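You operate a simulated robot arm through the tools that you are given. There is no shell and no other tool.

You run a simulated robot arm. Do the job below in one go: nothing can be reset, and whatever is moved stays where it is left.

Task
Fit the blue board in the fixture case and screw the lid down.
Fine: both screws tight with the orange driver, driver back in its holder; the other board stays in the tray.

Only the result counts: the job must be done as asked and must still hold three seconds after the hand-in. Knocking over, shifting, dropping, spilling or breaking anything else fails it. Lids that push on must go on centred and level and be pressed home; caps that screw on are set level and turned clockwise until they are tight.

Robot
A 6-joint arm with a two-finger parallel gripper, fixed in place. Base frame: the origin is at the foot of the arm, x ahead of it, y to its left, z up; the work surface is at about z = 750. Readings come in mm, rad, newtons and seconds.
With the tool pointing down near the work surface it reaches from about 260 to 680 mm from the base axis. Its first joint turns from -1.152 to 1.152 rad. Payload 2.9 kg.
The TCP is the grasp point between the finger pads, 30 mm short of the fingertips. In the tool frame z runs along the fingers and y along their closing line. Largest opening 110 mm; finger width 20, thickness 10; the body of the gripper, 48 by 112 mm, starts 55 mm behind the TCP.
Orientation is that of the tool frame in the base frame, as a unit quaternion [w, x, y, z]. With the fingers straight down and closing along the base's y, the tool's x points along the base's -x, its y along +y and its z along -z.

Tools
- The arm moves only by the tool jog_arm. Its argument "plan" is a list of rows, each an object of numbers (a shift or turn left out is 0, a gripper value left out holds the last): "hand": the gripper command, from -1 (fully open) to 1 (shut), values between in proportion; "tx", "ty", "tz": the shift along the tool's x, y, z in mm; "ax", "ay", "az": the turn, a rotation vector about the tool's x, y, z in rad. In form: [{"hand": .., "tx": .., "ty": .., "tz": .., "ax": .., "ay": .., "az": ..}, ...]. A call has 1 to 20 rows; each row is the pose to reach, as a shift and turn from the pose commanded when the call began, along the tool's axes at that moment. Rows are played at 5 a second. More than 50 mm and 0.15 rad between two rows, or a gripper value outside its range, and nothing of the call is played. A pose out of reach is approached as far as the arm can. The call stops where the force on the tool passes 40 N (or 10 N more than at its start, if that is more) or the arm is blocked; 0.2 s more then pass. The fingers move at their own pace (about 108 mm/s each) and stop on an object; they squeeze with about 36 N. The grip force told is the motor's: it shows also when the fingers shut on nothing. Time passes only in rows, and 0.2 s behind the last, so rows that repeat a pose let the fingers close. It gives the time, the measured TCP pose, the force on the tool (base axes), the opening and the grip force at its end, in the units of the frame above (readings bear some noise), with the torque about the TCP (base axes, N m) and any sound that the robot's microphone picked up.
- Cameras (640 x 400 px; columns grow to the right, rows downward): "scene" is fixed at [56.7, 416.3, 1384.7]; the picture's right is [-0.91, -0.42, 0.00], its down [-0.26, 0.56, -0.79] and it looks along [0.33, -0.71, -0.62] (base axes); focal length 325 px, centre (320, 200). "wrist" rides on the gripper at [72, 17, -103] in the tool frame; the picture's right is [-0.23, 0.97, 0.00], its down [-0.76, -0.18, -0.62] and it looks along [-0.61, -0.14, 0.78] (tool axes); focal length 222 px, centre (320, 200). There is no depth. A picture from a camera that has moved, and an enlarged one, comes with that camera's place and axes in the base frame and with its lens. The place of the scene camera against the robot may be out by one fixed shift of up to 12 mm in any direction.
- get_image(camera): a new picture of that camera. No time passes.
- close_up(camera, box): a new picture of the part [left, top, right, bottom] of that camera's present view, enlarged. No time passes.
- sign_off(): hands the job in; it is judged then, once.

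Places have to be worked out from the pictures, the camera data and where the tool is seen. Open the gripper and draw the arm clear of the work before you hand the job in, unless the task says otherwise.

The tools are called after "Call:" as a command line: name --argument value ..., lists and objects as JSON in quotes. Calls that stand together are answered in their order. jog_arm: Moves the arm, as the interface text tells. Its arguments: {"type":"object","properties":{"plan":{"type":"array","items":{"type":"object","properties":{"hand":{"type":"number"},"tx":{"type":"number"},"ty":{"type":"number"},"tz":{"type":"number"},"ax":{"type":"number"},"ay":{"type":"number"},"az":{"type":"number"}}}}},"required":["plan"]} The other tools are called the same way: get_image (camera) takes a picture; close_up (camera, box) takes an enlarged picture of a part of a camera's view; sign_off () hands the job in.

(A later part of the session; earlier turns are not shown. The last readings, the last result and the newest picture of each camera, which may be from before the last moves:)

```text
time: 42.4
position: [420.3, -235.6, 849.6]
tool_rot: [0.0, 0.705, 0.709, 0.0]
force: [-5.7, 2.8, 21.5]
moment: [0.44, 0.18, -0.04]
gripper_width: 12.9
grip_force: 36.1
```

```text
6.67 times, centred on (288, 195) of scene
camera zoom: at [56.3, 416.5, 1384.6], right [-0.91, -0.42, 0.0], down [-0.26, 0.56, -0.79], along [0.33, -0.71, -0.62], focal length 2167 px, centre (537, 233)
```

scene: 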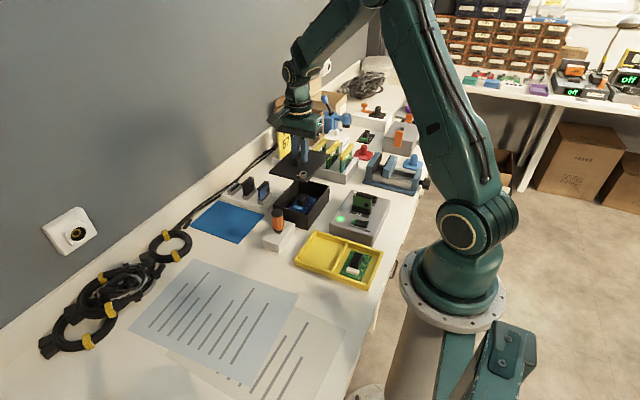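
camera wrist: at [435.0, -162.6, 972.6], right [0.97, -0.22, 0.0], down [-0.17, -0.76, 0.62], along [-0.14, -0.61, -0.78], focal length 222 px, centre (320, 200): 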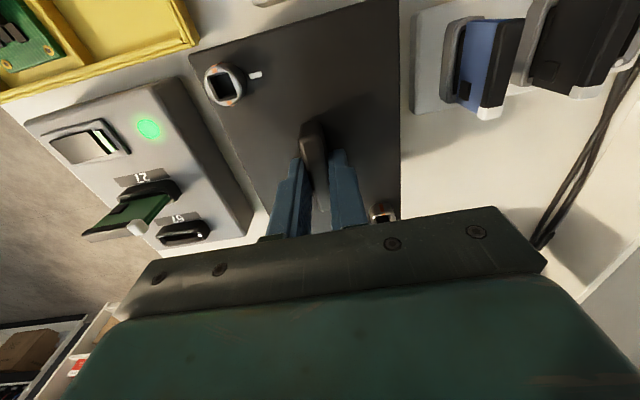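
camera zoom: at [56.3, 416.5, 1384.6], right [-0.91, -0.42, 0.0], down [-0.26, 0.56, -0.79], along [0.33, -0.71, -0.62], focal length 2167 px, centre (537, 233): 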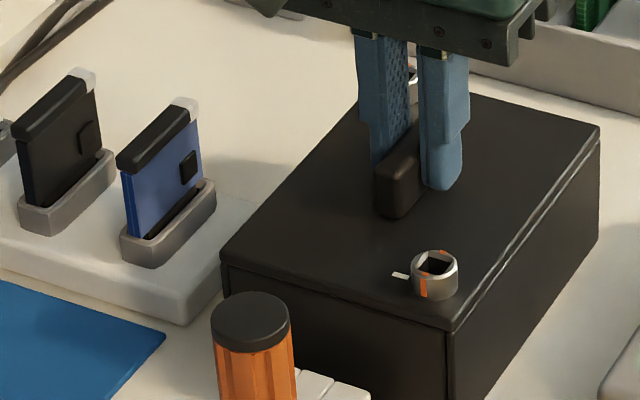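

The lid touches down on the rim (21 N). I release the handle and let the lid settle.

Call:
jog_arm --plan '[{"hand": 1, "tz": -0.5}, {"tz": -1, "hand": 0.6}, {"tz": -1, "hand": 0.3}, {"tz": -1, "hand": 0.3}, {"tz": -1, "hand": 0.3}]'

Call:
close_up --camera "scene" --box '[255, 165, 320, 225]'

Call:
close_up --camera "wrist" --box '[180, 0, 430, 220]'

```text
time: 43.6
position: [420.3, -235.9, 850.4]
tool_rot: [0.0, 0.705, 0.71, -0.001]
force: [0.5, -0.7, 0.2]
moment: [-0.01, 0.02, 0.02]
gripper_width: 38.4
grip_force: 0.0
```

```text
6.67 times, centred on (288, 195) of scene
camera zoom: at [56.7, 416.3, 1384.7], right [-0.91, -0.42, 0.0], down [-0.26, 0.56, -0.79], along [0.33, -0.71, -0.62], focal length 2167 px, centre (537, 233)
```

zoom: 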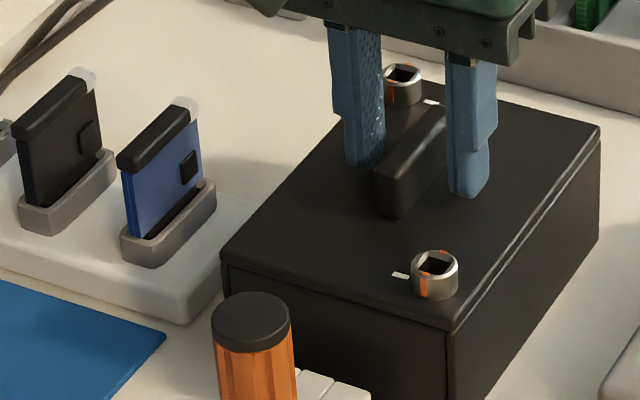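

```text
1.82 times, centred on (305, 110) of wrist
camera zoom: at [434.9, -162.7, 952.1], right [0.97, -0.22, 0.0], down [-0.17, -0.76, 0.62], along [-0.14, -0.61, -0.78], focal length 404 px, centre (347, 364)
```

zoom: 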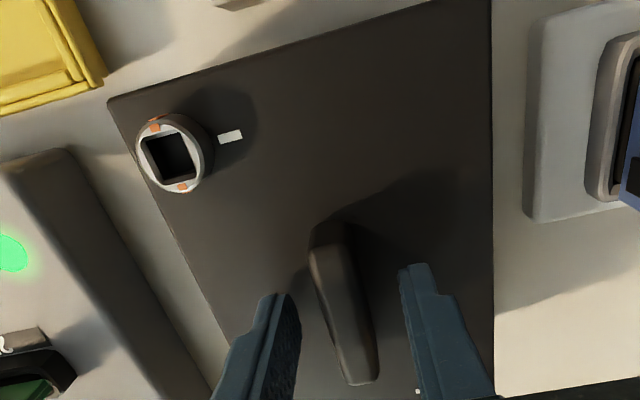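

The lid lies flush on the case. I lift clear and measure the lid and both screws from above.

Call:
jog_arm --plan '[{"tz": -20}, {"tz": -50}, {"tz": -85}, {"tz": -120}, {"tz": -120}]'

Call:
close_up --camera "wrist" --box '[220, 10, 400, 170]'

Call:
close_up --camera "scene" --box '[255, 160, 320, 225]'

```text
time: 44.8
position: [419.8, -234.8, 971.2]
tool_rot: [-0.001, 0.705, 0.709, 0.0]
force: [-0.7, 0.6, -0.1]
moment: [-0.03, 0.01, 0.01]
gripper_width: 38.7
grip_force: 0.1
```

```text
2.50 times, centred on (310, 90) of wrist
camera zoom: at [435.2, -162.3, 1073.4], right [0.97, -0.22, 0.0], down [-0.17, -0.76, 0.62], along [-0.14, -0.61, -0.78], focal length 555 px, centre (345, 475)
```

zoom: 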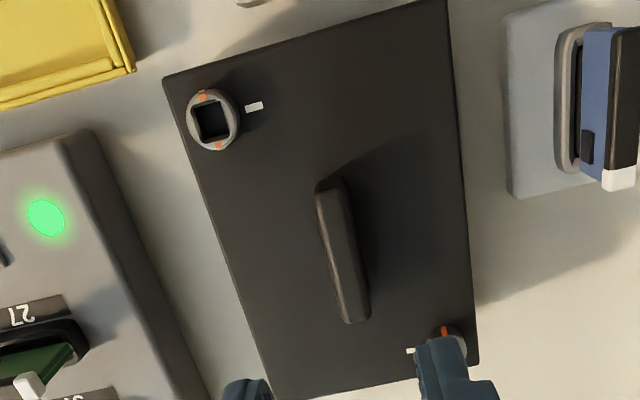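

```text
6.15 times, centred on (288, 192) of scene
camera zoom: at [56.7, 416.3, 1384.7], right [-0.91, -0.42, 0.0], down [-0.26, 0.56, -0.79], along [0.33, -0.71, -0.62], focal length 2000 px, centre (520, 246)
```

zoom: 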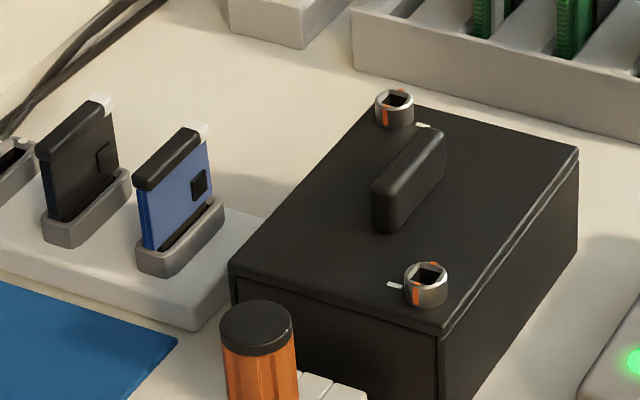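

The lid is square on the case. Now the driver: I look at it closely in the scene view before moving over it.

Call:
close_up --camera "scene" --box '[258, 200, 302, 255]'

Call:
jog_arm --plan '[{"hand": 0.2, "tx": 13, "ty": 3, "az": -0.131}, {"tx": 26, "ty": 6, "az": -0.262}, {"tx": 39, "ty": 9, "az": -0.393}, {"tx": 52, "ty": 12, "az": -0.523}, {"tx": 65, "ty": 15, "az": -0.654}, {"tx": 78, "ty": 18, "az": -0.785}, {"tx": 90, "ty": 21, "az": -0.916}, {"tx": 103, "ty": 24, "az": -1.047}, {"tx": 116, "ty": 27, "az": -1.178}, {"tx": 129, "ty": 30, "az": -1.308}, {"tx": 142, "ty": 33, "az": -1.439}, {"tx": 155, "ty": 36, "az": -1.566}, {"tx": 155, "ty": 36, "az": -1.566}]'

Call:
get_image --camera "wrist"

```text
7.27 times, centred on (280, 228) of scene
camera zoom: at [56.7, 416.3, 1384.7], right [-0.91, -0.42, 0.0], down [-0.26, 0.56, -0.79], along [0.33, -0.71, -0.62], focal length 2364 px, centre (611, 0)
```

zoom: 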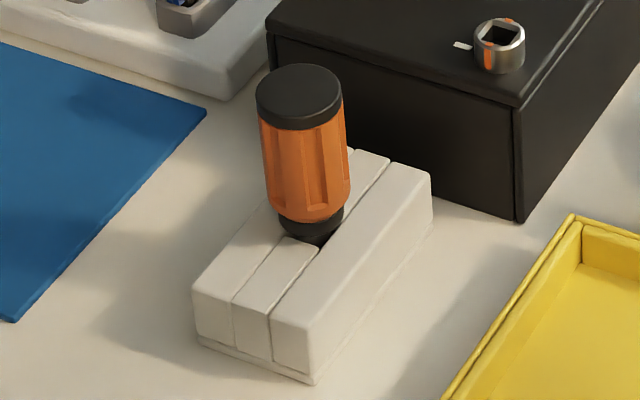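

```text
time: 47.6
position: [454.3, -81.5, 969.1]
tool_rot: [-0.001, -0.001, 1.0, 0.0]
force: [-0.4, -0.2, -1.1]
moment: [0.0, 0.01, 0.01]
gripper_width: 43.7
grip_force: 0.1
```

```text
taken
camera wrist: at [380.5, -63.6, 1071.3], right [0.23, 0.97, 0.0], down [0.76, -0.18, 0.62], along [0.61, -0.14, -0.78], focal length 222 px, centre (320, 200)
```

wrist: 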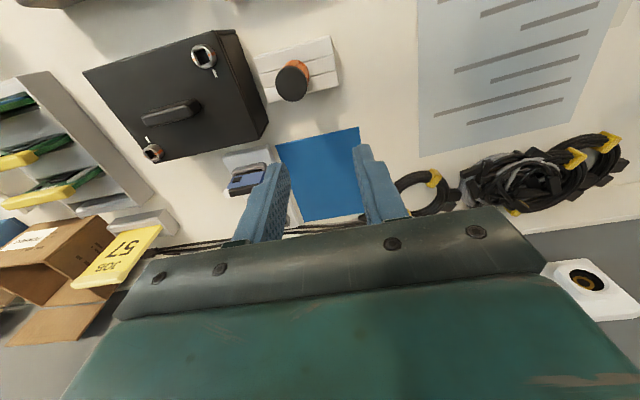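

The driver's black cap and the holder are visible from above. I zoom in on driver, and on both screws.

Call:
close_up --camera "wrist" --box '[240, 25, 350, 115]'

Call:
close_up --camera "wrist" --box '[180, 35, 230, 80]'

Call:
close_up --camera "wrist" --box '[130, 125, 190, 175]'

Call:
close_up --camera "wrist" --box '[70, 20, 280, 170]'

```text
4.44 times, centred on (295, 70) of wrist
camera zoom: at [380.5, -63.6, 1071.3], right [0.23, 0.97, 0.0], down [0.76, -0.18, 0.62], along [0.61, -0.14, -0.78], focal length 987 px, centre (431, 778)
```

zoom: 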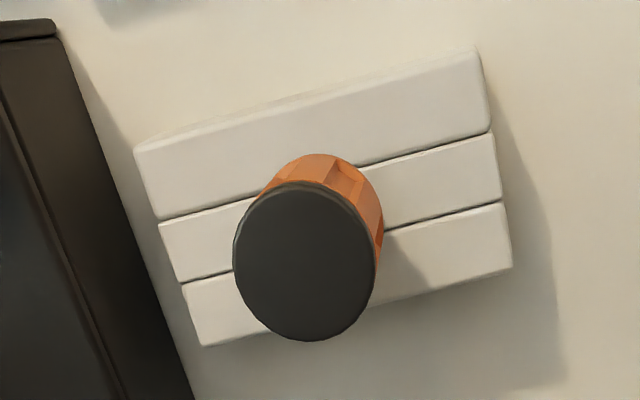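

```text
8.89 times, centred on (205, 58) of wrist
camera zoom: at [380.5, -63.6, 1071.3], right [0.23, 0.97, 0.0], down [0.76, -0.18, 0.62], along [0.61, -0.14, -0.78], focal length 1974 px, centre (1342, 1467)
```

zoom: 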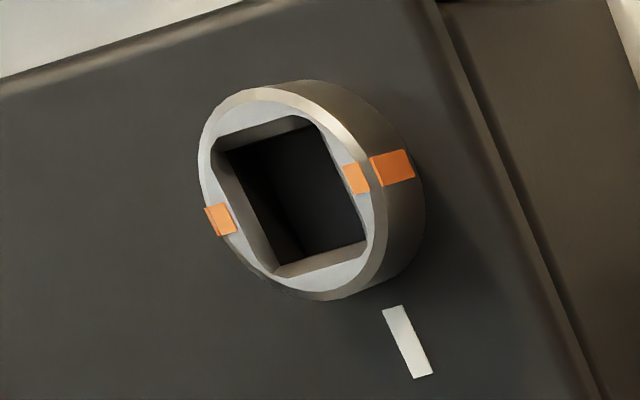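

```text
8.00 times, centred on (160, 150) of wrist
camera zoom: at [380.5, -63.6, 1071.3], right [0.23, 0.97, 0.0], down [0.76, -0.18, 0.62], along [0.61, -0.14, -0.78], focal length 1777 px, centre (1600, 600)
```

zoom: 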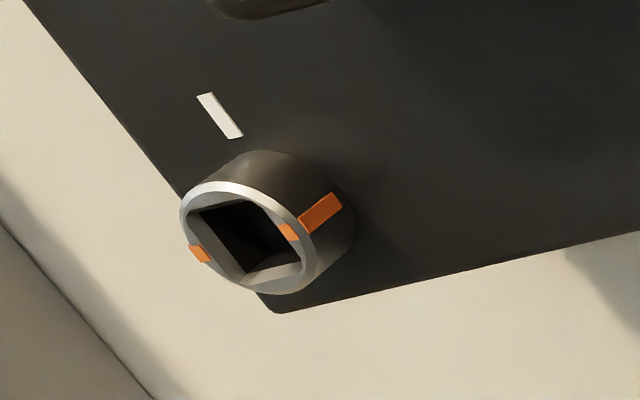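

```text
2.67 times, centred on (175, 95) of wrist
camera zoom: at [380.5, -63.6, 1071.3], right [0.23, 0.97, 0.0], down [0.76, -0.18, 0.62], along [0.61, -0.14, -0.78], focal length 592 px, centre (707, 480)
```

zoom: 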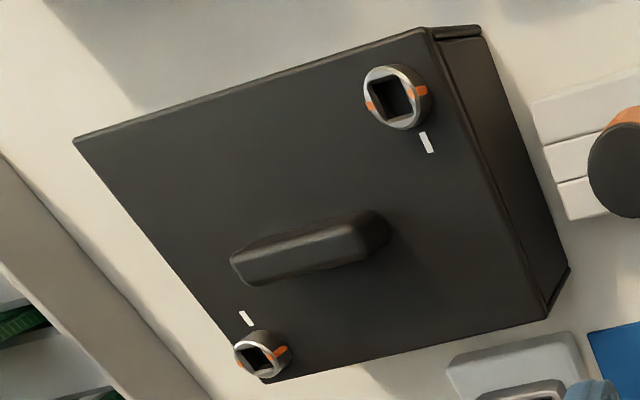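

The driver axis is near (419, -99) with its cap top near z≈840 and holder top near z≈770. I open wider and move above it for a check.

Call:
jog_arm --plan '[{"hand": -0.1, "tx": 17, "ty": -9, "tz": 0}, {"tx": 33.6, "ty": -18.8, "tz": 10}, {"tx": 33.6, "ty": -18.8, "tz": 40}, {"tx": 33.6, "ty": -18.8, "tz": 68}, {"tx": 33.6, "ty": -18.8, "tz": 68}]'

Call:
get_image --camera "wrist"

Call:
close_up --camera "wrist" --box '[240, 60, 400, 200]'

Call:
close_up --camera "scene" --box '[240, 170, 330, 255]'

```text
time: 48.8
position: [420.0, -99.2, 901.0]
tool_rot: [0.0, 0.0, 1.0, 0.0]
force: [0.7, -0.2, 0.7]
moment: [-0.01, -0.01, -0.01]
gripper_width: 60.5
grip_force: 0.0
```

```text
taken
camera wrist: at [345.7, -82.0, 1002.2], right [0.23, 0.97, 0.0], down [0.76, -0.18, 0.62], along [0.61, -0.14, -0.78], focal length 222 px, centre (320, 200)
```

wrist: 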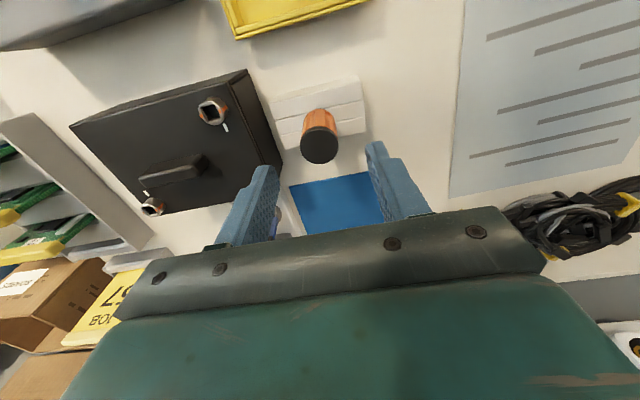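

```text
2.86 times, centred on (320, 130) of wrist
camera zoom: at [345.7, -82.0, 1002.2], right [0.23, 0.97, 0.0], down [0.76, -0.18, 0.62], along [0.61, -0.14, -0.78], focal length 635 px, centre (320, 400)
```

zoom: 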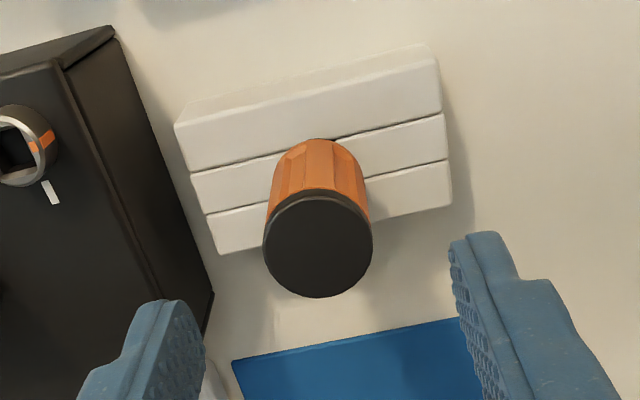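

```text
4.71 times, centred on (285, 212) of scene
camera zoom: at [56.7, 416.3, 1384.7], right [-0.91, -0.42, 0.0], down [-0.26, 0.56, -0.79], along [0.33, -0.71, -0.62], focal length 1529 px, centre (485, 141)
```

zoom: 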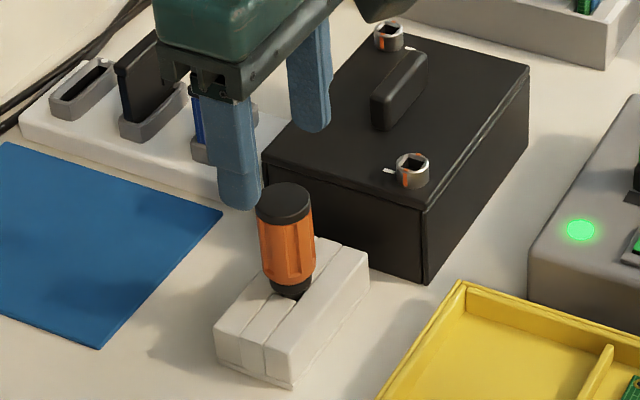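

The driver axis triangulates to (418.6, -99.3), cap top z≈842; the TCP is within 1 mm. I descend around the handle.

Call:
jog_arm --plan '[{"hand": -0.1, "tx": -0.9, "ty": -0.3, "tz": 15}, {"tx": -0.9, "ty": -0.3, "tz": 35}, {"tx": -0.9, "ty": -0.3, "tz": 55}, {"tx": -0.9, "ty": -0.3, "tz": 72}, {"tx": -0.9, "ty": -0.3, "tz": 82}, {"tx": -0.9, "ty": -0.3, "tz": 82}]'

Call:
close_up --camera "wrist" --box '[220, 60, 420, 240]'

Call:
close_up --camera "scene" --box '[240, 170, 330, 255]'

```text
time: 50.2
position: [422.3, -99.3, 821.6]
tool_rot: [-0.001, 0.0, 1.0, 0.0]
force: [-0.1, 0.6, 0.0]
moment: [0.0, 0.01, 0.01]
gripper_width: 60.3
grip_force: 0.0
```

```text
2.22 times, centred on (320, 150) of wrist
camera zoom: at [347.8, -81.7, 922.4], right [0.23, 0.97, 0.0], down [0.76, -0.18, 0.62], along [0.61, -0.14, -0.78], focal length 494 px, centre (320, 311)
```

zoom: 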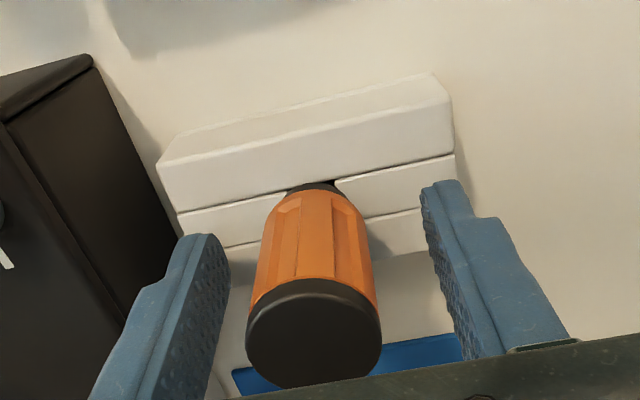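

```text
4.71 times, centred on (285, 212) of scene
camera zoom: at [56.7, 416.3, 1384.7], right [-0.91, -0.42, 0.0], down [-0.26, 0.56, -0.79], along [0.33, -0.71, -0.62], focal length 1529 px, centre (485, 141)
```

zoom: 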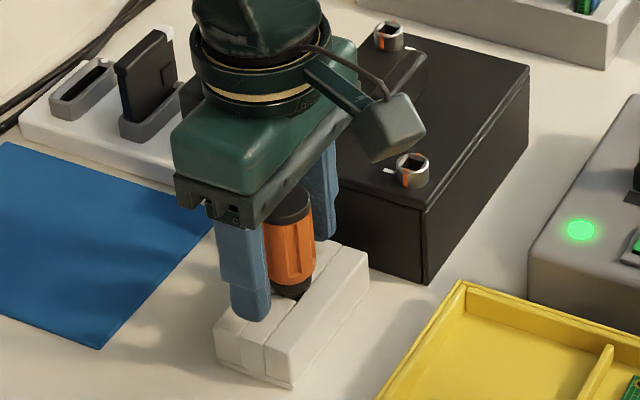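

TCP is at (419.8, -98.7, 819); I trim x by -1.2 mm, lower 6 mm more, and close on the handle.

Call:
jog_arm --plan '[{"hand": -0.1, "tx": 1.2, "ty": -0.5, "tz": 3}, {"tx": 1.2, "ty": -0.5, "tz": 6}, {"tx": 1.2, "ty": -0.5, "tz": 6}]'

Call:
close_up --camera "wrist" --box '[220, 60, 420, 240]'

```text
time: 51.0
position: [420.4, -100.5, 813.5]
tool_rot: [0.0, 0.0, 1.0, 0.0]
force: [0.5, -0.3, 0.0]
moment: [0.02, 0.01, 0.01]
gripper_width: 60.7
grip_force: 0.0
```

```text
2.22 times, centred on (320, 150) of wrist
camera zoom: at [346.9, -83.2, 916.1], right [0.23, 0.97, 0.0], down [0.76, -0.18, 0.62], along [0.61, -0.14, -0.78], focal length 494 px, centre (320, 311)
```

zoom: 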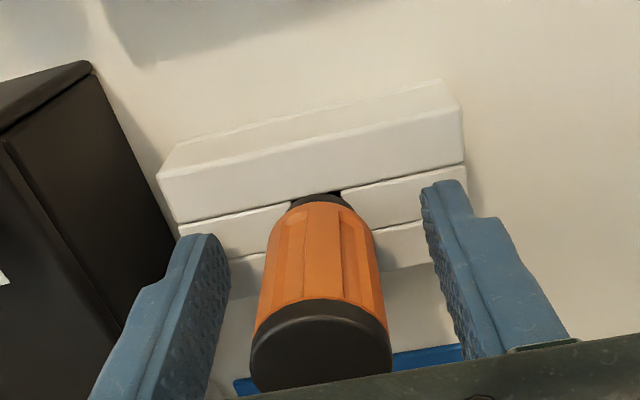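

Well centred now. I close on the handle.

Call:
jog_arm --plan '[{"hand": -0.1, "ty": 0.7}, {"hand": 0.3, "ty": 0.7}, {"hand": 0.42, "ty": 0.7}, {"hand": 0.6, "ty": 0.7}, {"hand": 1, "ty": 0.7}, {"hand": 1, "ty": 0.7}, {"hand": 1, "ty": 0.7}]'

Call:
close_up --camera "wrist" --box '[220, 60, 420, 240]'

Call:
close_up --camera "scene" --box '[240, 170, 330, 255]'

```text
time: 52.6
position: [421.1, -99.0, 814.2]
tool_rot: [0.0, 0.0, 1.0, 0.0]
force: [-0.1, 0.0, 0.7]
moment: [-0.01, 0.01, 0.04]
gripper_width: 29.0
grip_force: 35.8
```

```text
2.22 times, centred on (320, 150) of wrist
camera zoom: at [347.2, -82.3, 915.8], right [0.23, 0.97, 0.0], down [0.76, -0.18, 0.62], along [0.61, -0.14, -0.78], focal length 494 px, centre (320, 311)
```

zoom: 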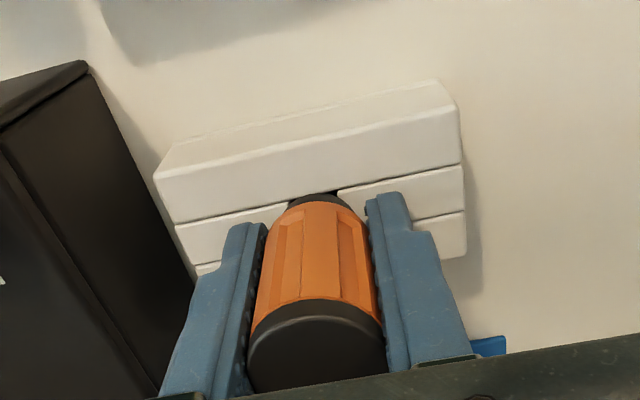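

```text
4.71 times, centred on (285, 212) of scene
camera zoom: at [56.7, 416.3, 1384.7], right [-0.91, -0.42, 0.0], down [-0.26, 0.56, -0.79], along [0.33, -0.71, -0.62], focal length 1529 px, centre (485, 141)
```

zoom: 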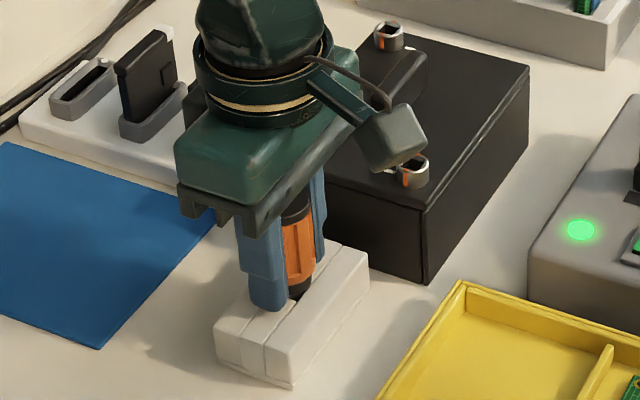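

The driver is held (29 mm) at TCP (419.2, -99.3, 812.8), which I note for the return. I lift it straight out.

Call:
jog_arm --plan '[{"hand": 1, "tz": -5}, {"tz": -12}, {"tz": -22}, {"tz": -35}, {"tz": -55}, {"tz": -80}, {"tz": -100}, {"tz": -110}, {"tz": -110}]'

Call:
get_image --camera "wrist"

Call:
close_up --camera "scene" --box '[240, 150, 330, 255]'

Call:
close_up --camera "wrist" --box '[250, 60, 390, 200]'

```text
time: 54.6
position: [421.0, -99.0, 922.9]
tool_rot: [0.001, 0.001, 1.0, 0.0]
force: [-0.3, 0.6, -1.0]
moment: [0.01, 0.02, 0.02]
gripper_width: 29.0
grip_force: 35.9
```

```text
taken
camera wrist: at [347.2, -82.0, 1025.3], right [0.23, 0.97, 0.0], down [0.76, -0.18, 0.62], along [0.61, -0.14, -0.78], focal length 222 px, centre (320, 200)
```

wrist: 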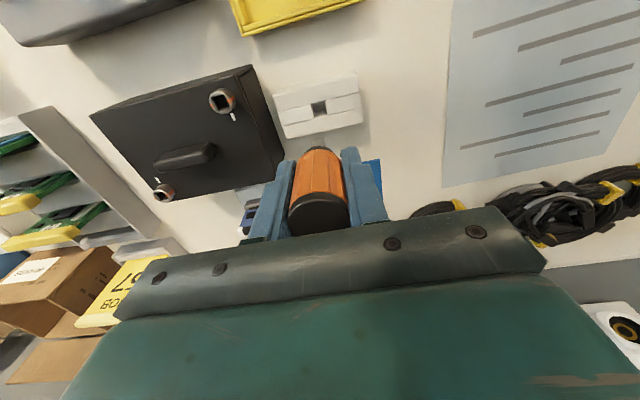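

```text
3.81 times, centred on (285, 202) of scene
camera zoom: at [56.7, 416.3, 1384.7], right [-0.91, -0.42, 0.0], down [-0.26, 0.56, -0.79], along [0.33, -0.71, -0.62], focal length 1238 px, centre (453, 190)
```

zoom: 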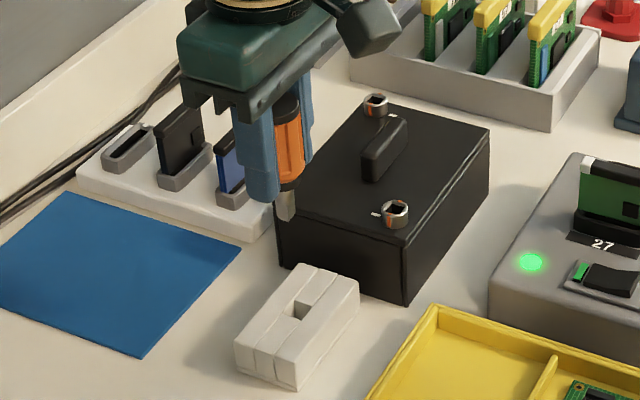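

```text
2.86 times, centred on (320, 130) of wrist
camera zoom: at [347.2, -82.0, 1025.3], right [0.23, 0.97, 0.0], down [0.76, -0.18, 0.62], along [0.61, -0.14, -0.78], focal length 635 px, centre (320, 400)
```

zoom: 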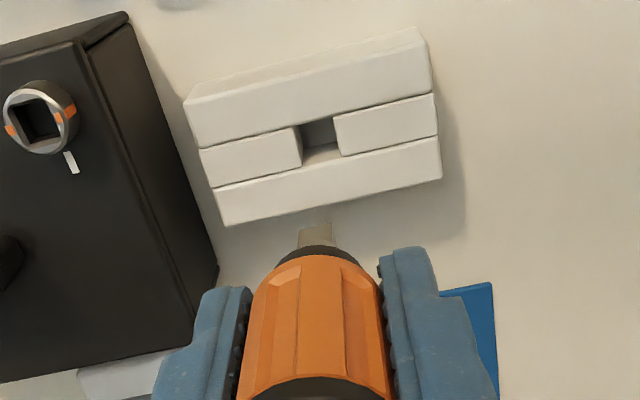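

The driver came out; a square bit is visible. I zoom on the bit to see its orientation and length.

Call:
close_up --camera "wrist" --box '[300, 130, 340, 160]'

Call:
close_up --camera "scene" --box '[270, 185, 295, 212]'

```text
13.33 times, centred on (320, 145) of wrist
camera zoom: at [347.2, -82.0, 1025.3], right [0.23, 0.97, 0.0], down [0.76, -0.18, 0.62], along [0.61, -0.14, -0.78], focal length 2962 px, centre (320, 933)
```

zoom: 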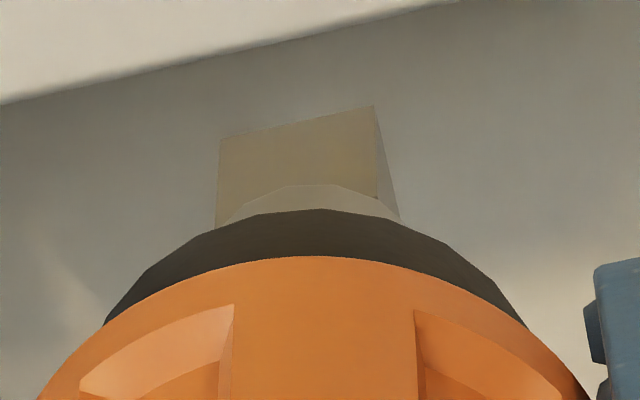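

```text
14.81 times, centred on (282, 198) of scene
camera zoom: at [56.7, 416.3, 1384.7], right [-0.91, -0.42, 0.0], down [-0.26, 0.56, -0.79], along [0.33, -0.71, -0.62], focal length 4815 px, centre (876, 222)
```

zoom: 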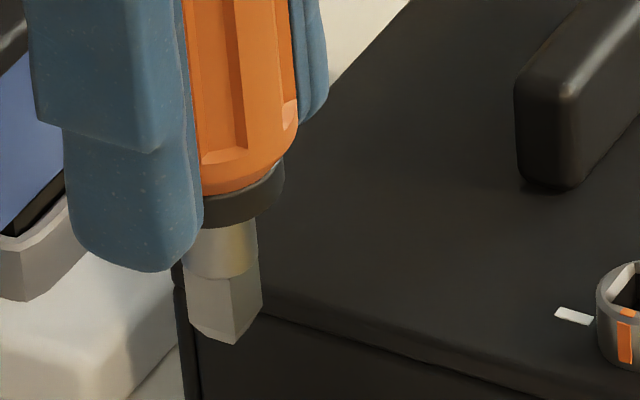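

The bit is square, aligned with the tool axes, with its tip about 57 mm below the TCP. Screw 1 triangulates to (380.2, -176.6) with its top near z≈827; I bring the driver above it.

Call:
jog_arm --plan '[{"hand": 1, "tx": 10, "ty": -20}, {"tx": 20, "ty": -40}, {"tx": 30, "ty": -60}, {"tx": 38.4, "ty": -77.6}, {"tx": 38.4, "ty": -77.6}, {"tx": 38.4, "ty": -77.6}]'

Call:
get_image --camera "wrist"

Call:
close_up --camera "wrist" --box '[270, 90, 370, 170]'

Call:
close_up --camera "scene" --box '[265, 165, 305, 210]'

```text
time: 56.0
position: [384.1, -177.4, 924.0]
tool_rot: [0.0, 0.0, 1.0, 0.0]
force: [0.5, 0.3, -0.9]
moment: [0.01, 0.02, 0.03]
gripper_width: 28.9
grip_force: 35.9
```

```text
taken
camera wrist: at [310.2, -160.3, 1025.7], right [0.23, 0.97, 0.0], down [0.76, -0.18, 0.62], along [0.61, -0.14, -0.78], focal length 222 px, centre (320, 200)
```

wrist: 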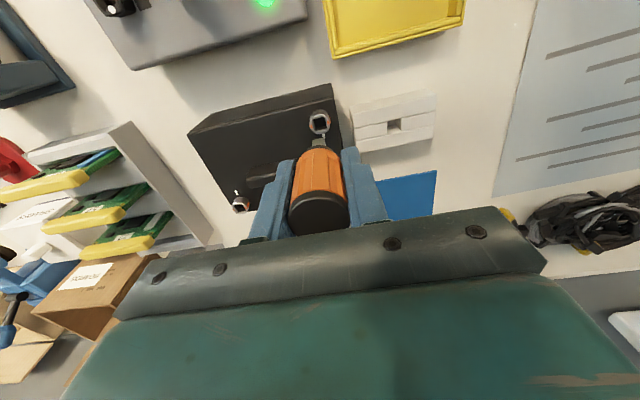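

```text
5.00 times, centred on (320, 130) of wrist
camera zoom: at [310.2, -160.3, 1025.7], right [0.23, 0.97, 0.0], down [0.76, -0.18, 0.62], along [0.61, -0.14, -0.78], focal length 1111 px, centre (320, 550)
```

zoom: 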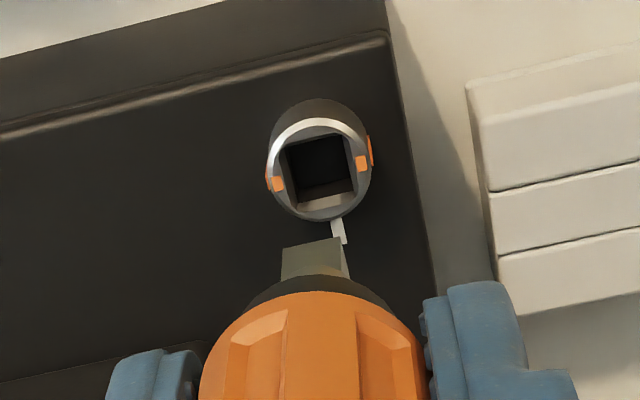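

```text
8.89 times, centred on (285, 188) of scene
camera zoom: at [56.7, 416.3, 1384.7], right [-0.91, -0.42, 0.0], down [-0.26, 0.56, -0.79], along [0.33, -0.71, -0.62], focal length 2889 px, centre (631, 311)
```

zoom: 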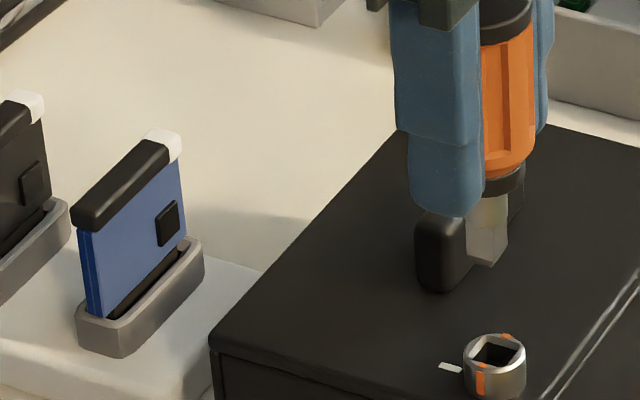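

Screw 1 is at about (379.9, -176.6) and the bit at (381.6, -177.3). I correct by -1.7/+0.75 and come down to about 6 mm over the socket.

Call:
jog_arm --plan '[{"hand": 1, "tx": 1.7, "ty": 0.75, "tz": 0}, {"tx": 1.7, "ty": 0.75, "tz": 12}, {"tx": 1.7, "ty": 0.75, "tz": 24}, {"tx": 1.7, "ty": 0.75, "tz": 31}, {"tx": 1.7, "ty": 0.75, "tz": 31}, {"tx": 1.7, "ty": 0.75, "tz": 31}]'

Call:
close_up --camera "wrist" --box '[270, 90, 370, 170]'

Call:
close_up --camera "scene" --box '[265, 165, 305, 210]'

```text
time: 57.4
position: [381.0, -177.3, 893.5]
tool_rot: [0.0, -0.001, 1.0, -0.001]
force: [1.0, 0.0, -0.9]
moment: [0.02, 0.0, -0.02]
gripper_width: 28.9
grip_force: 36.2
```

```text
5.00 times, centred on (320, 130) of wrist
camera zoom: at [307.0, -159.4, 995.1], right [0.23, 0.97, 0.0], down [0.76, -0.18, 0.62], along [0.61, -0.14, -0.78], focal length 1111 px, centre (320, 550)
```

zoom: 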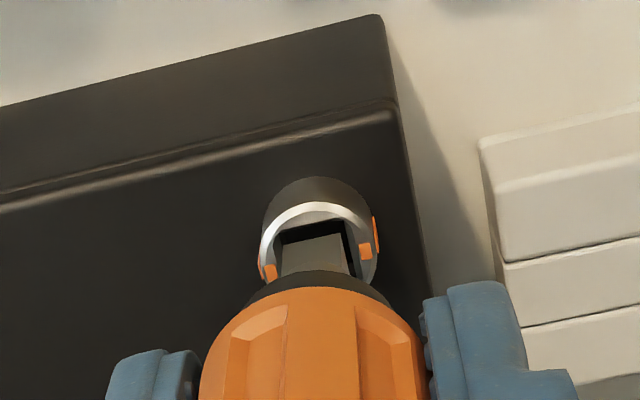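

```text
8.89 times, centred on (285, 188) of scene
camera zoom: at [56.7, 416.3, 1384.7], right [-0.91, -0.42, 0.0], down [-0.26, 0.56, -0.79], along [0.33, -0.71, -0.62], focal length 2889 px, centre (631, 311)
```

zoom: 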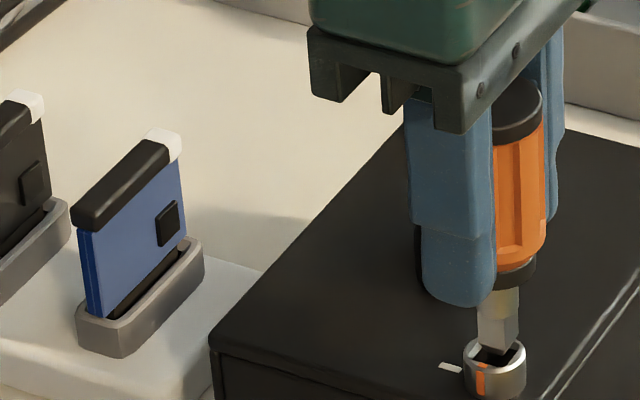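

The bit is laterally centred, but x overshot to 378.4; I nudge +1.5 in x and look again.

Call:
jog_arm --plan '[{"hand": 1, "tx": -1.5, "ty": -0.1}, {"tx": -1.5, "ty": -0.1}, {"tx": -1.5, "ty": -0.1}]'

Call:
close_up --camera "wrist" --box '[295, 125, 345, 165]'

Call:
close_up --camera "scene" --box '[290, 195, 306, 211]'

```text
time: 58.2
position: [382.1, -175.9, 892.7]
tool_rot: [0.0, 0.001, 1.0, -0.001]
force: [0.5, 0.1, -0.6]
moment: [-0.03, 0.01, 0.02]
gripper_width: 28.9
grip_force: 36.1
```

```text
10.00 times, centred on (320, 145) of wrist
camera zoom: at [308.9, -159.2, 995.2], right [0.23, 0.97, 0.0], down [0.76, -0.18, 0.62], along [0.61, -0.14, -0.78], focal length 2221 px, centre (320, 750)
```

zoom: 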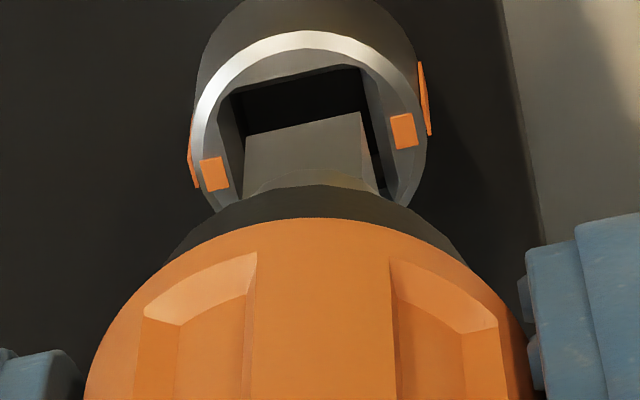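

```text
16.00 times, centred on (298, 203) of scene
camera zoom: at [56.7, 416.3, 1384.7], right [-0.91, -0.42, 0.0], down [-0.26, 0.56, -0.79], along [0.33, -0.71, -0.62], focal length 5200 px, centre (672, 152)
```

zoom: 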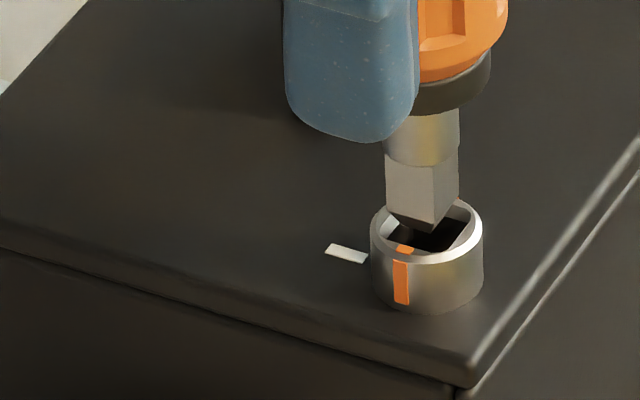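

Opening centre is about (380.1, -176.5) with ~0.6 mm clearance per side and the bit needs about -0.5 in y. I adjust and lower by 4 mm, still above the socket.

Call:
jog_arm --plan '[{"hand": 1, "ty": -0.5}, {"ty": -0.5, "tz": 2}, {"ty": -0.5, "tz": 4}, {"ty": -0.5, "tz": 4}]'

Call:
close_up --camera "wrist" --box '[295, 125, 345, 165]'

Call:
close_up --camera "scene" --box '[290, 195, 306, 211]'

```text
time: 59.2
position: [383.2, -176.8, 889.8]
tool_rot: [0.0, 0.0, 1.0, 0.0]
force: [-0.6, -0.4, -0.8]
moment: [-0.01, 0.0, 0.02]
gripper_width: 29.0
grip_force: 35.6
```

```text
10.00 times, centred on (320, 145) of wrist
camera zoom: at [308.2, -159.3, 991.4], right [0.23, 0.97, 0.0], down [0.76, -0.18, 0.62], along [0.61, -0.14, -0.78], focal length 2221 px, centre (320, 750)
```

zoom: 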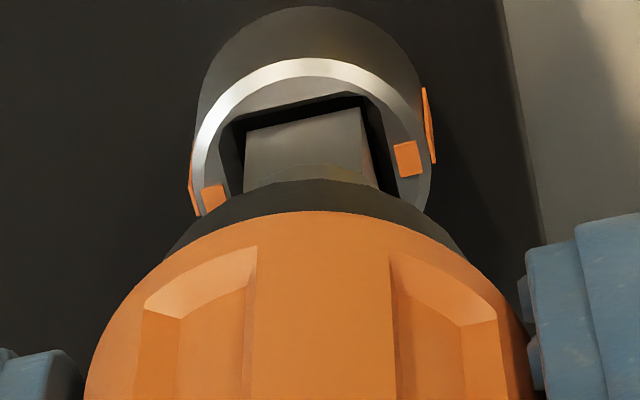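

```text
16.00 times, centred on (298, 203) of scene
camera zoom: at [56.7, 416.3, 1384.7], right [-0.91, -0.42, 0.0], down [-0.26, 0.56, -0.79], along [0.33, -0.71, -0.62], focal length 5200 px, centre (672, 152)
```

zoom: 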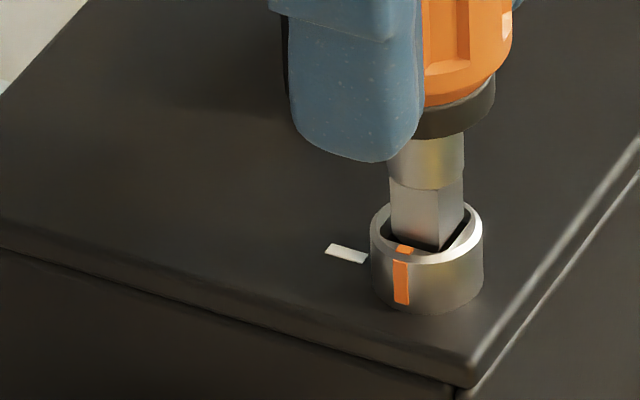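

The bit sits just inside the socket mouth with gaps on all sides. I push further down gently and watch the force.

Call:
jog_arm --plan '[{"hand": 1, "tz": 1.5}, {"tz": 3}, {"tz": 4.5}, {"tz": 6}, {"tz": 6}]'

Call:
close_up --camera "wrist" --box '[295, 125, 345, 165]'

Call:
close_up --camera "scene" --box '[290, 195, 306, 211]'

```text
time: 60.4
position: [382.7, -177.6, 885.1]
tool_rot: [0.001, 0.0, 1.0, 0.0]
force: [-3.0, 0.3, 18.4]
moment: [0.31, 0.26, 0.01]
gripper_width: 28.8
grip_force: 36.0
```

```text
10.00 times, centred on (320, 145) of wrist
camera zoom: at [308.6, -159.2, 985.4], right [0.23, 0.97, 0.0], down [0.76, -0.18, 0.62], along [0.61, -0.14, -0.78], focal length 2221 px, centre (320, 750)
```

zoom: 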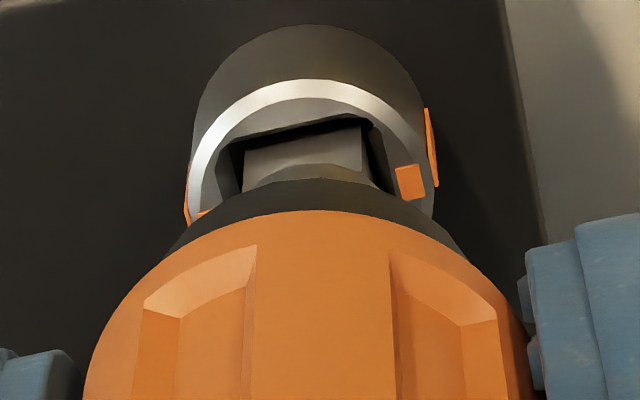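

```text
16.00 times, centred on (298, 203) of scene
camera zoom: at [56.4, 416.4, 1384.6], right [-0.91, -0.42, 0.0], down [-0.26, 0.56, -0.79], along [0.33, -0.71, -0.62], focal length 5200 px, centre (672, 152)
```

zoom: 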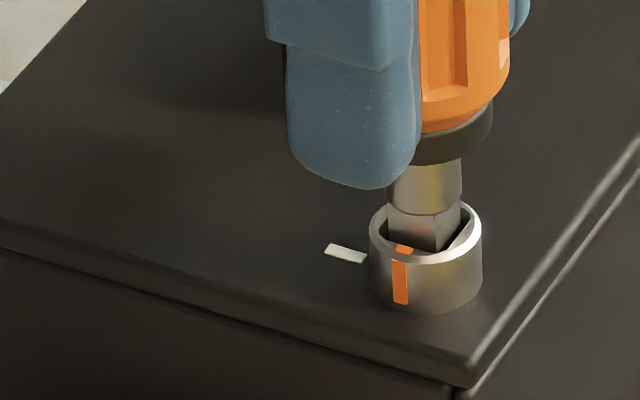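

The bit is about 5–6 mm into the socket with 18 N on it. I turn clockwise (seen from above) in small steps up to 90°, compensating for the 0.6 mm axis offset.

Call:
jog_arm --plan '[{"hand": 1, "az": 0.13, "tx": 0.0, "ty": -0.1}, {"az": 0.26, "tx": 0.0, "ty": -0.15}, {"az": 0.39, "tx": 0.05, "ty": -0.2}, {"az": 0.52, "tx": 0.1, "ty": -0.3}]'

Call:
close_up --camera "wrist" --box '[280, 110, 360, 170]'

Call:
close_up --camera "scene" --box '[286, 190, 306, 211]'

```text
time: 61.4
position: [381.7, -176.1, 882.6]
tool_rot: [0.001, 0.258, 0.966, 0.0]
force: [1.1, -1.6, 5.2]
moment: [-0.17, -0.07, 0.0]
gripper_width: 29.1
grip_force: 36.2
```

```text
6.67 times, centred on (320, 140) of wrist
camera zoom: at [326.7, -126.0, 984.5], right [0.68, 0.73, 0.0], down [0.57, -0.53, 0.62], along [0.46, -0.43, -0.78], focal length 1481 px, centre (320, 600)
```

zoom: 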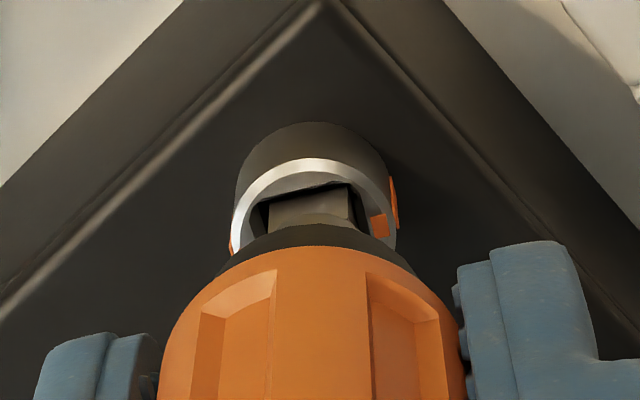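

```text
16.00 times, centred on (296, 200) of scene
camera zoom: at [56.7, 416.3, 1384.7], right [-0.91, -0.42, 0.0], down [-0.26, 0.56, -0.79], along [0.33, -0.71, -0.62], focal length 5200 px, centre (704, 192)
```

zoom: 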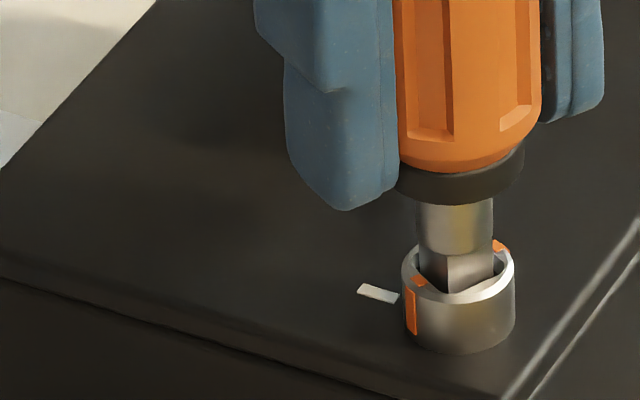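

The screw follows the driver, with the orange mark moving toward the white tick. I continue clockwise to about 90° total.

Call:
jog_arm --plan '[{"hand": 1, "az": 0.13, "ty": -0.1, "tz": 0.3}, {"az": 0.26, "ty": -0.1, "tz": 0.6}, {"az": 0.39, "ty": -0.2, "tz": 0.8}, {"az": 0.52, "ty": -0.2, "tz": 1}, {"az": 0.65, "ty": -0.3, "tz": 1}, {"az": 0.78, "ty": -0.3, "tz": 1}, {"az": 0.91, "ty": -0.3, "tz": 1}, {"az": 1.04, "ty": -0.3, "tz": 1}]'

Call:
close_up --camera "wrist" --box '[280, 110, 360, 170]'

Call:
close_up --camera "scene" --box '[286, 190, 306, 211]'

```text
time: 63.2
position: [381.7, -178.1, 882.8]
tool_rot: [-0.001, 0.704, 0.71, 0.001]
force: [-0.6, -0.6, -0.3]
moment: [-0.02, 0.04, -0.01]
gripper_width: 28.9
grip_force: 35.8
```

```text
6.67 times, centred on (320, 140) of wrist
camera zoom: at [397.4, -104.8, 983.8], right [0.98, -0.22, 0.0], down [-0.17, -0.76, 0.62], along [-0.14, -0.61, -0.78], focal length 1481 px, centre (320, 600)
```

zoom: 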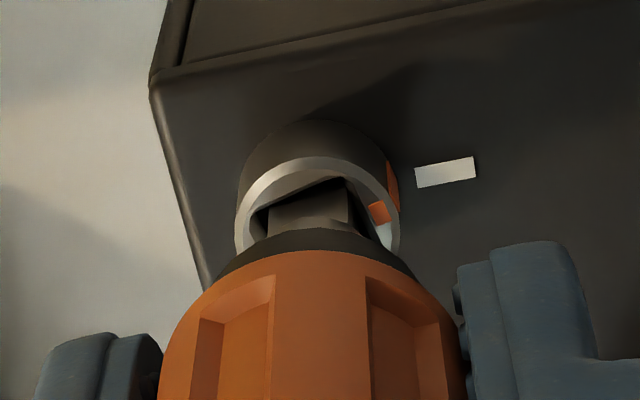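

```text
16.00 times, centred on (296, 200) of scene
camera zoom: at [56.7, 416.3, 1384.7], right [-0.91, -0.42, 0.0], down [-0.26, 0.56, -0.79], along [0.33, -0.71, -0.62], focal length 5200 px, centre (704, 192)
```

zoom: 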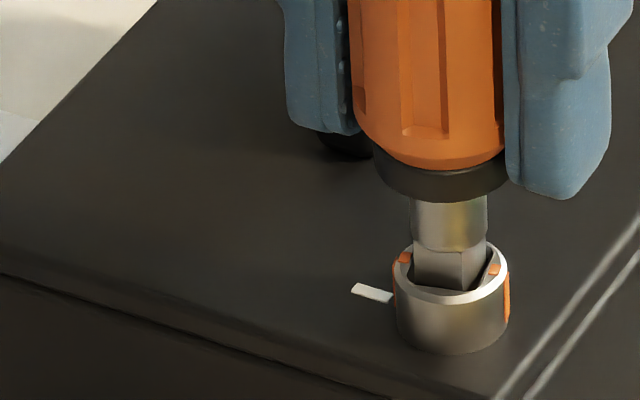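

The mark is about 7–8° short of the tick (bit play in the socket), with no torque yet. I turn further in small steps and watch the torque.

Call:
jog_arm --plan '[{"hand": 1, "az": 0.05, "tz": 0.5}, {"az": 0.1, "tz": 1}, {"az": 0.13, "tz": 1}, {"az": 0.13, "tz": 1}]'

Call:
close_up --camera "wrist" --box '[280, 110, 360, 170]'

Call:
close_up --camera "scene" --box '[286, 190, 306, 211]'

```text
time: 64.2
position: [382.4, -177.4, 881.8]
tool_rot: [0.0, 0.748, 0.663, 0.001]
force: [3.6, -2.3, 1.0]
moment: [-0.14, -0.19, -0.03]
gripper_width: 29.2
grip_force: 35.5
```

```text
6.67 times, centred on (320, 140) of wrist
camera zoom: at [406.1, -106.9, 983.1], right [0.94, -0.34, 0.0], down [-0.27, -0.73, 0.62], along [-0.21, -0.59, -0.78], focal length 1481 px, centre (320, 600)
```

zoom: 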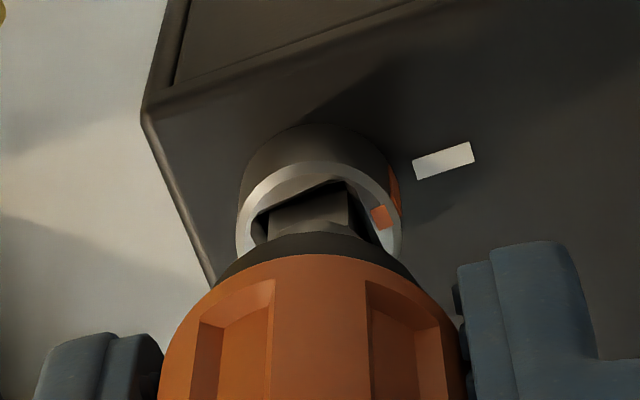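

```text
16.00 times, centred on (296, 200) of scene
camera zoom: at [56.8, 416.2, 1384.7], right [-0.91, -0.42, 0.0], down [-0.26, 0.56, -0.79], along [0.33, -0.71, -0.62], focal length 5200 px, centre (704, 192)
```

zoom: 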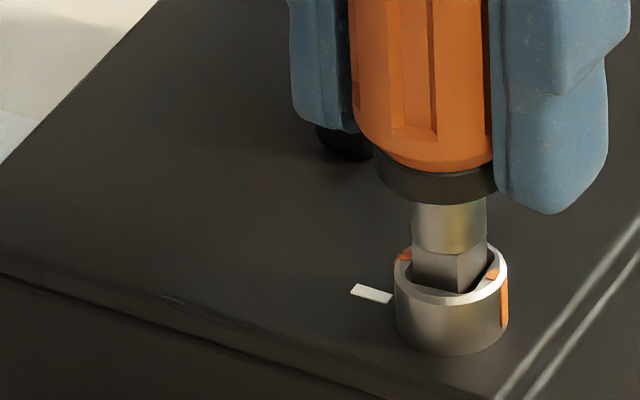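

The mark is almost at the tick, still no clear stop torque. I keep turning in small steps.

Call:
jog_arm --plan '[{"hand": 1, "az": 0.04}, {"az": 0.08}, {"az": 0.12}, {"az": 0.12}]'

Call:
close_up --camera "wrist" --box '[280, 110, 360, 170]'

Call:
close_up --camera "scene" --box '[286, 190, 306, 211]'

```text
time: 65.2
position: [382.5, -177.1, 881.3]
tool_rot: [0.0, 0.786, 0.618, 0.0]
force: [2.2, 0.3, 1.0]
moment: [0.02, -0.05, -0.01]
gripper_width: 28.7
grip_force: 36.2
```

```text
6.67 times, centred on (320, 140) of wrist
camera zoom: at [414.3, -110.7, 982.6], right [0.89, -0.45, 0.0], down [-0.35, -0.7, 0.62], along [-0.28, -0.56, -0.78], focal length 1481 px, centre (320, 600)
```

zoom: 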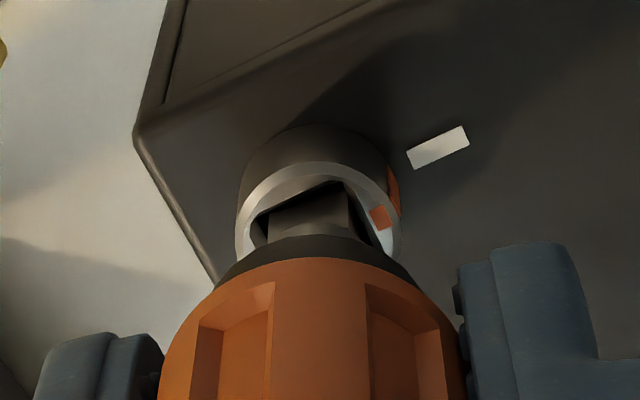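

```text
16.00 times, centred on (296, 200) of scene
camera zoom: at [56.8, 416.3, 1384.7], right [-0.91, -0.42, 0.0], down [-0.26, 0.56, -0.79], along [0.33, -0.71, -0.62], focal length 5200 px, centre (704, 192)
```

zoom: 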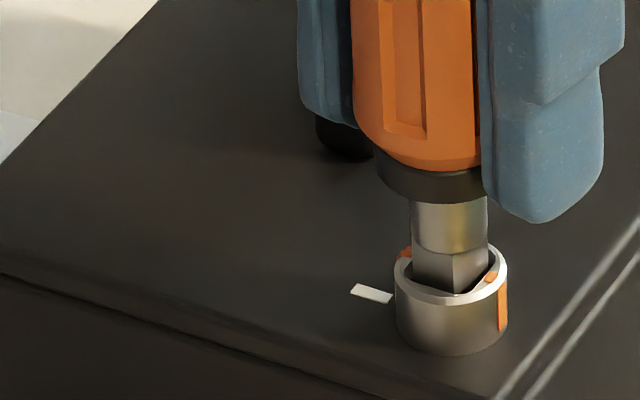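

By my geometry the mark is about 3–4° short of the tick. I continue turning until there is torque.

Call:
jog_arm --plan '[{"hand": 1, "az": 0.04}, {"az": 0.07}, {"az": 0.1}, {"az": 0.1}]'

Call:
close_up --camera "wrist" --box '[280, 110, 360, 170]'

Call:
close_up --camera "scene" --box '[286, 190, 306, 211]'

```text
time: 66.2
position: [382.9, -177.8, 881.4]
tool_rot: [0.0, 0.816, 0.578, 0.0]
force: [1.6, 3.3, -0.7]
moment: [0.21, 0.04, 0.1]
gripper_width: 29.2
grip_force: 35.6
```

```text
6.67 times, centred on (320, 140) of wrist
camera zoom: at [420.5, -114.7, 982.9], right [0.84, -0.54, 0.0], down [-0.42, -0.66, 0.62], along [-0.34, -0.52, -0.78], focal length 1481 px, centre (320, 600)
```

zoom: 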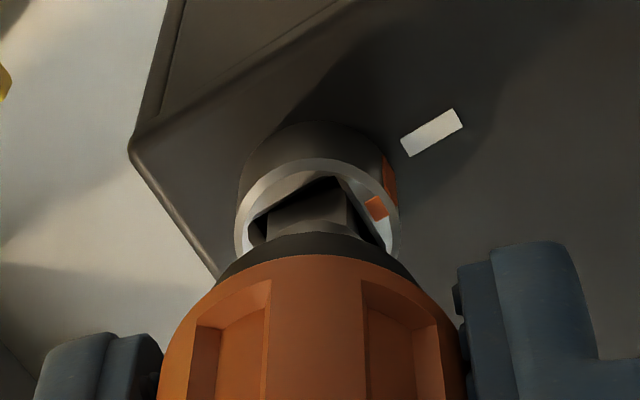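

```text
16.00 times, centred on (296, 200) of scene
camera zoom: at [56.8, 416.4, 1384.6], right [-0.91, -0.42, 0.0], down [-0.26, 0.56, -0.79], along [0.33, -0.71, -0.62], focal length 5200 px, centre (704, 192)
```

zoom: 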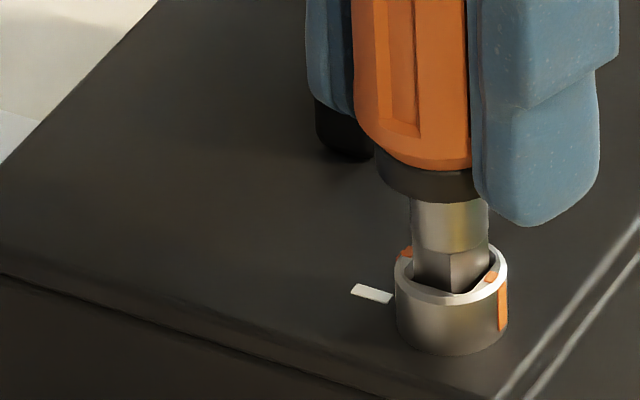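

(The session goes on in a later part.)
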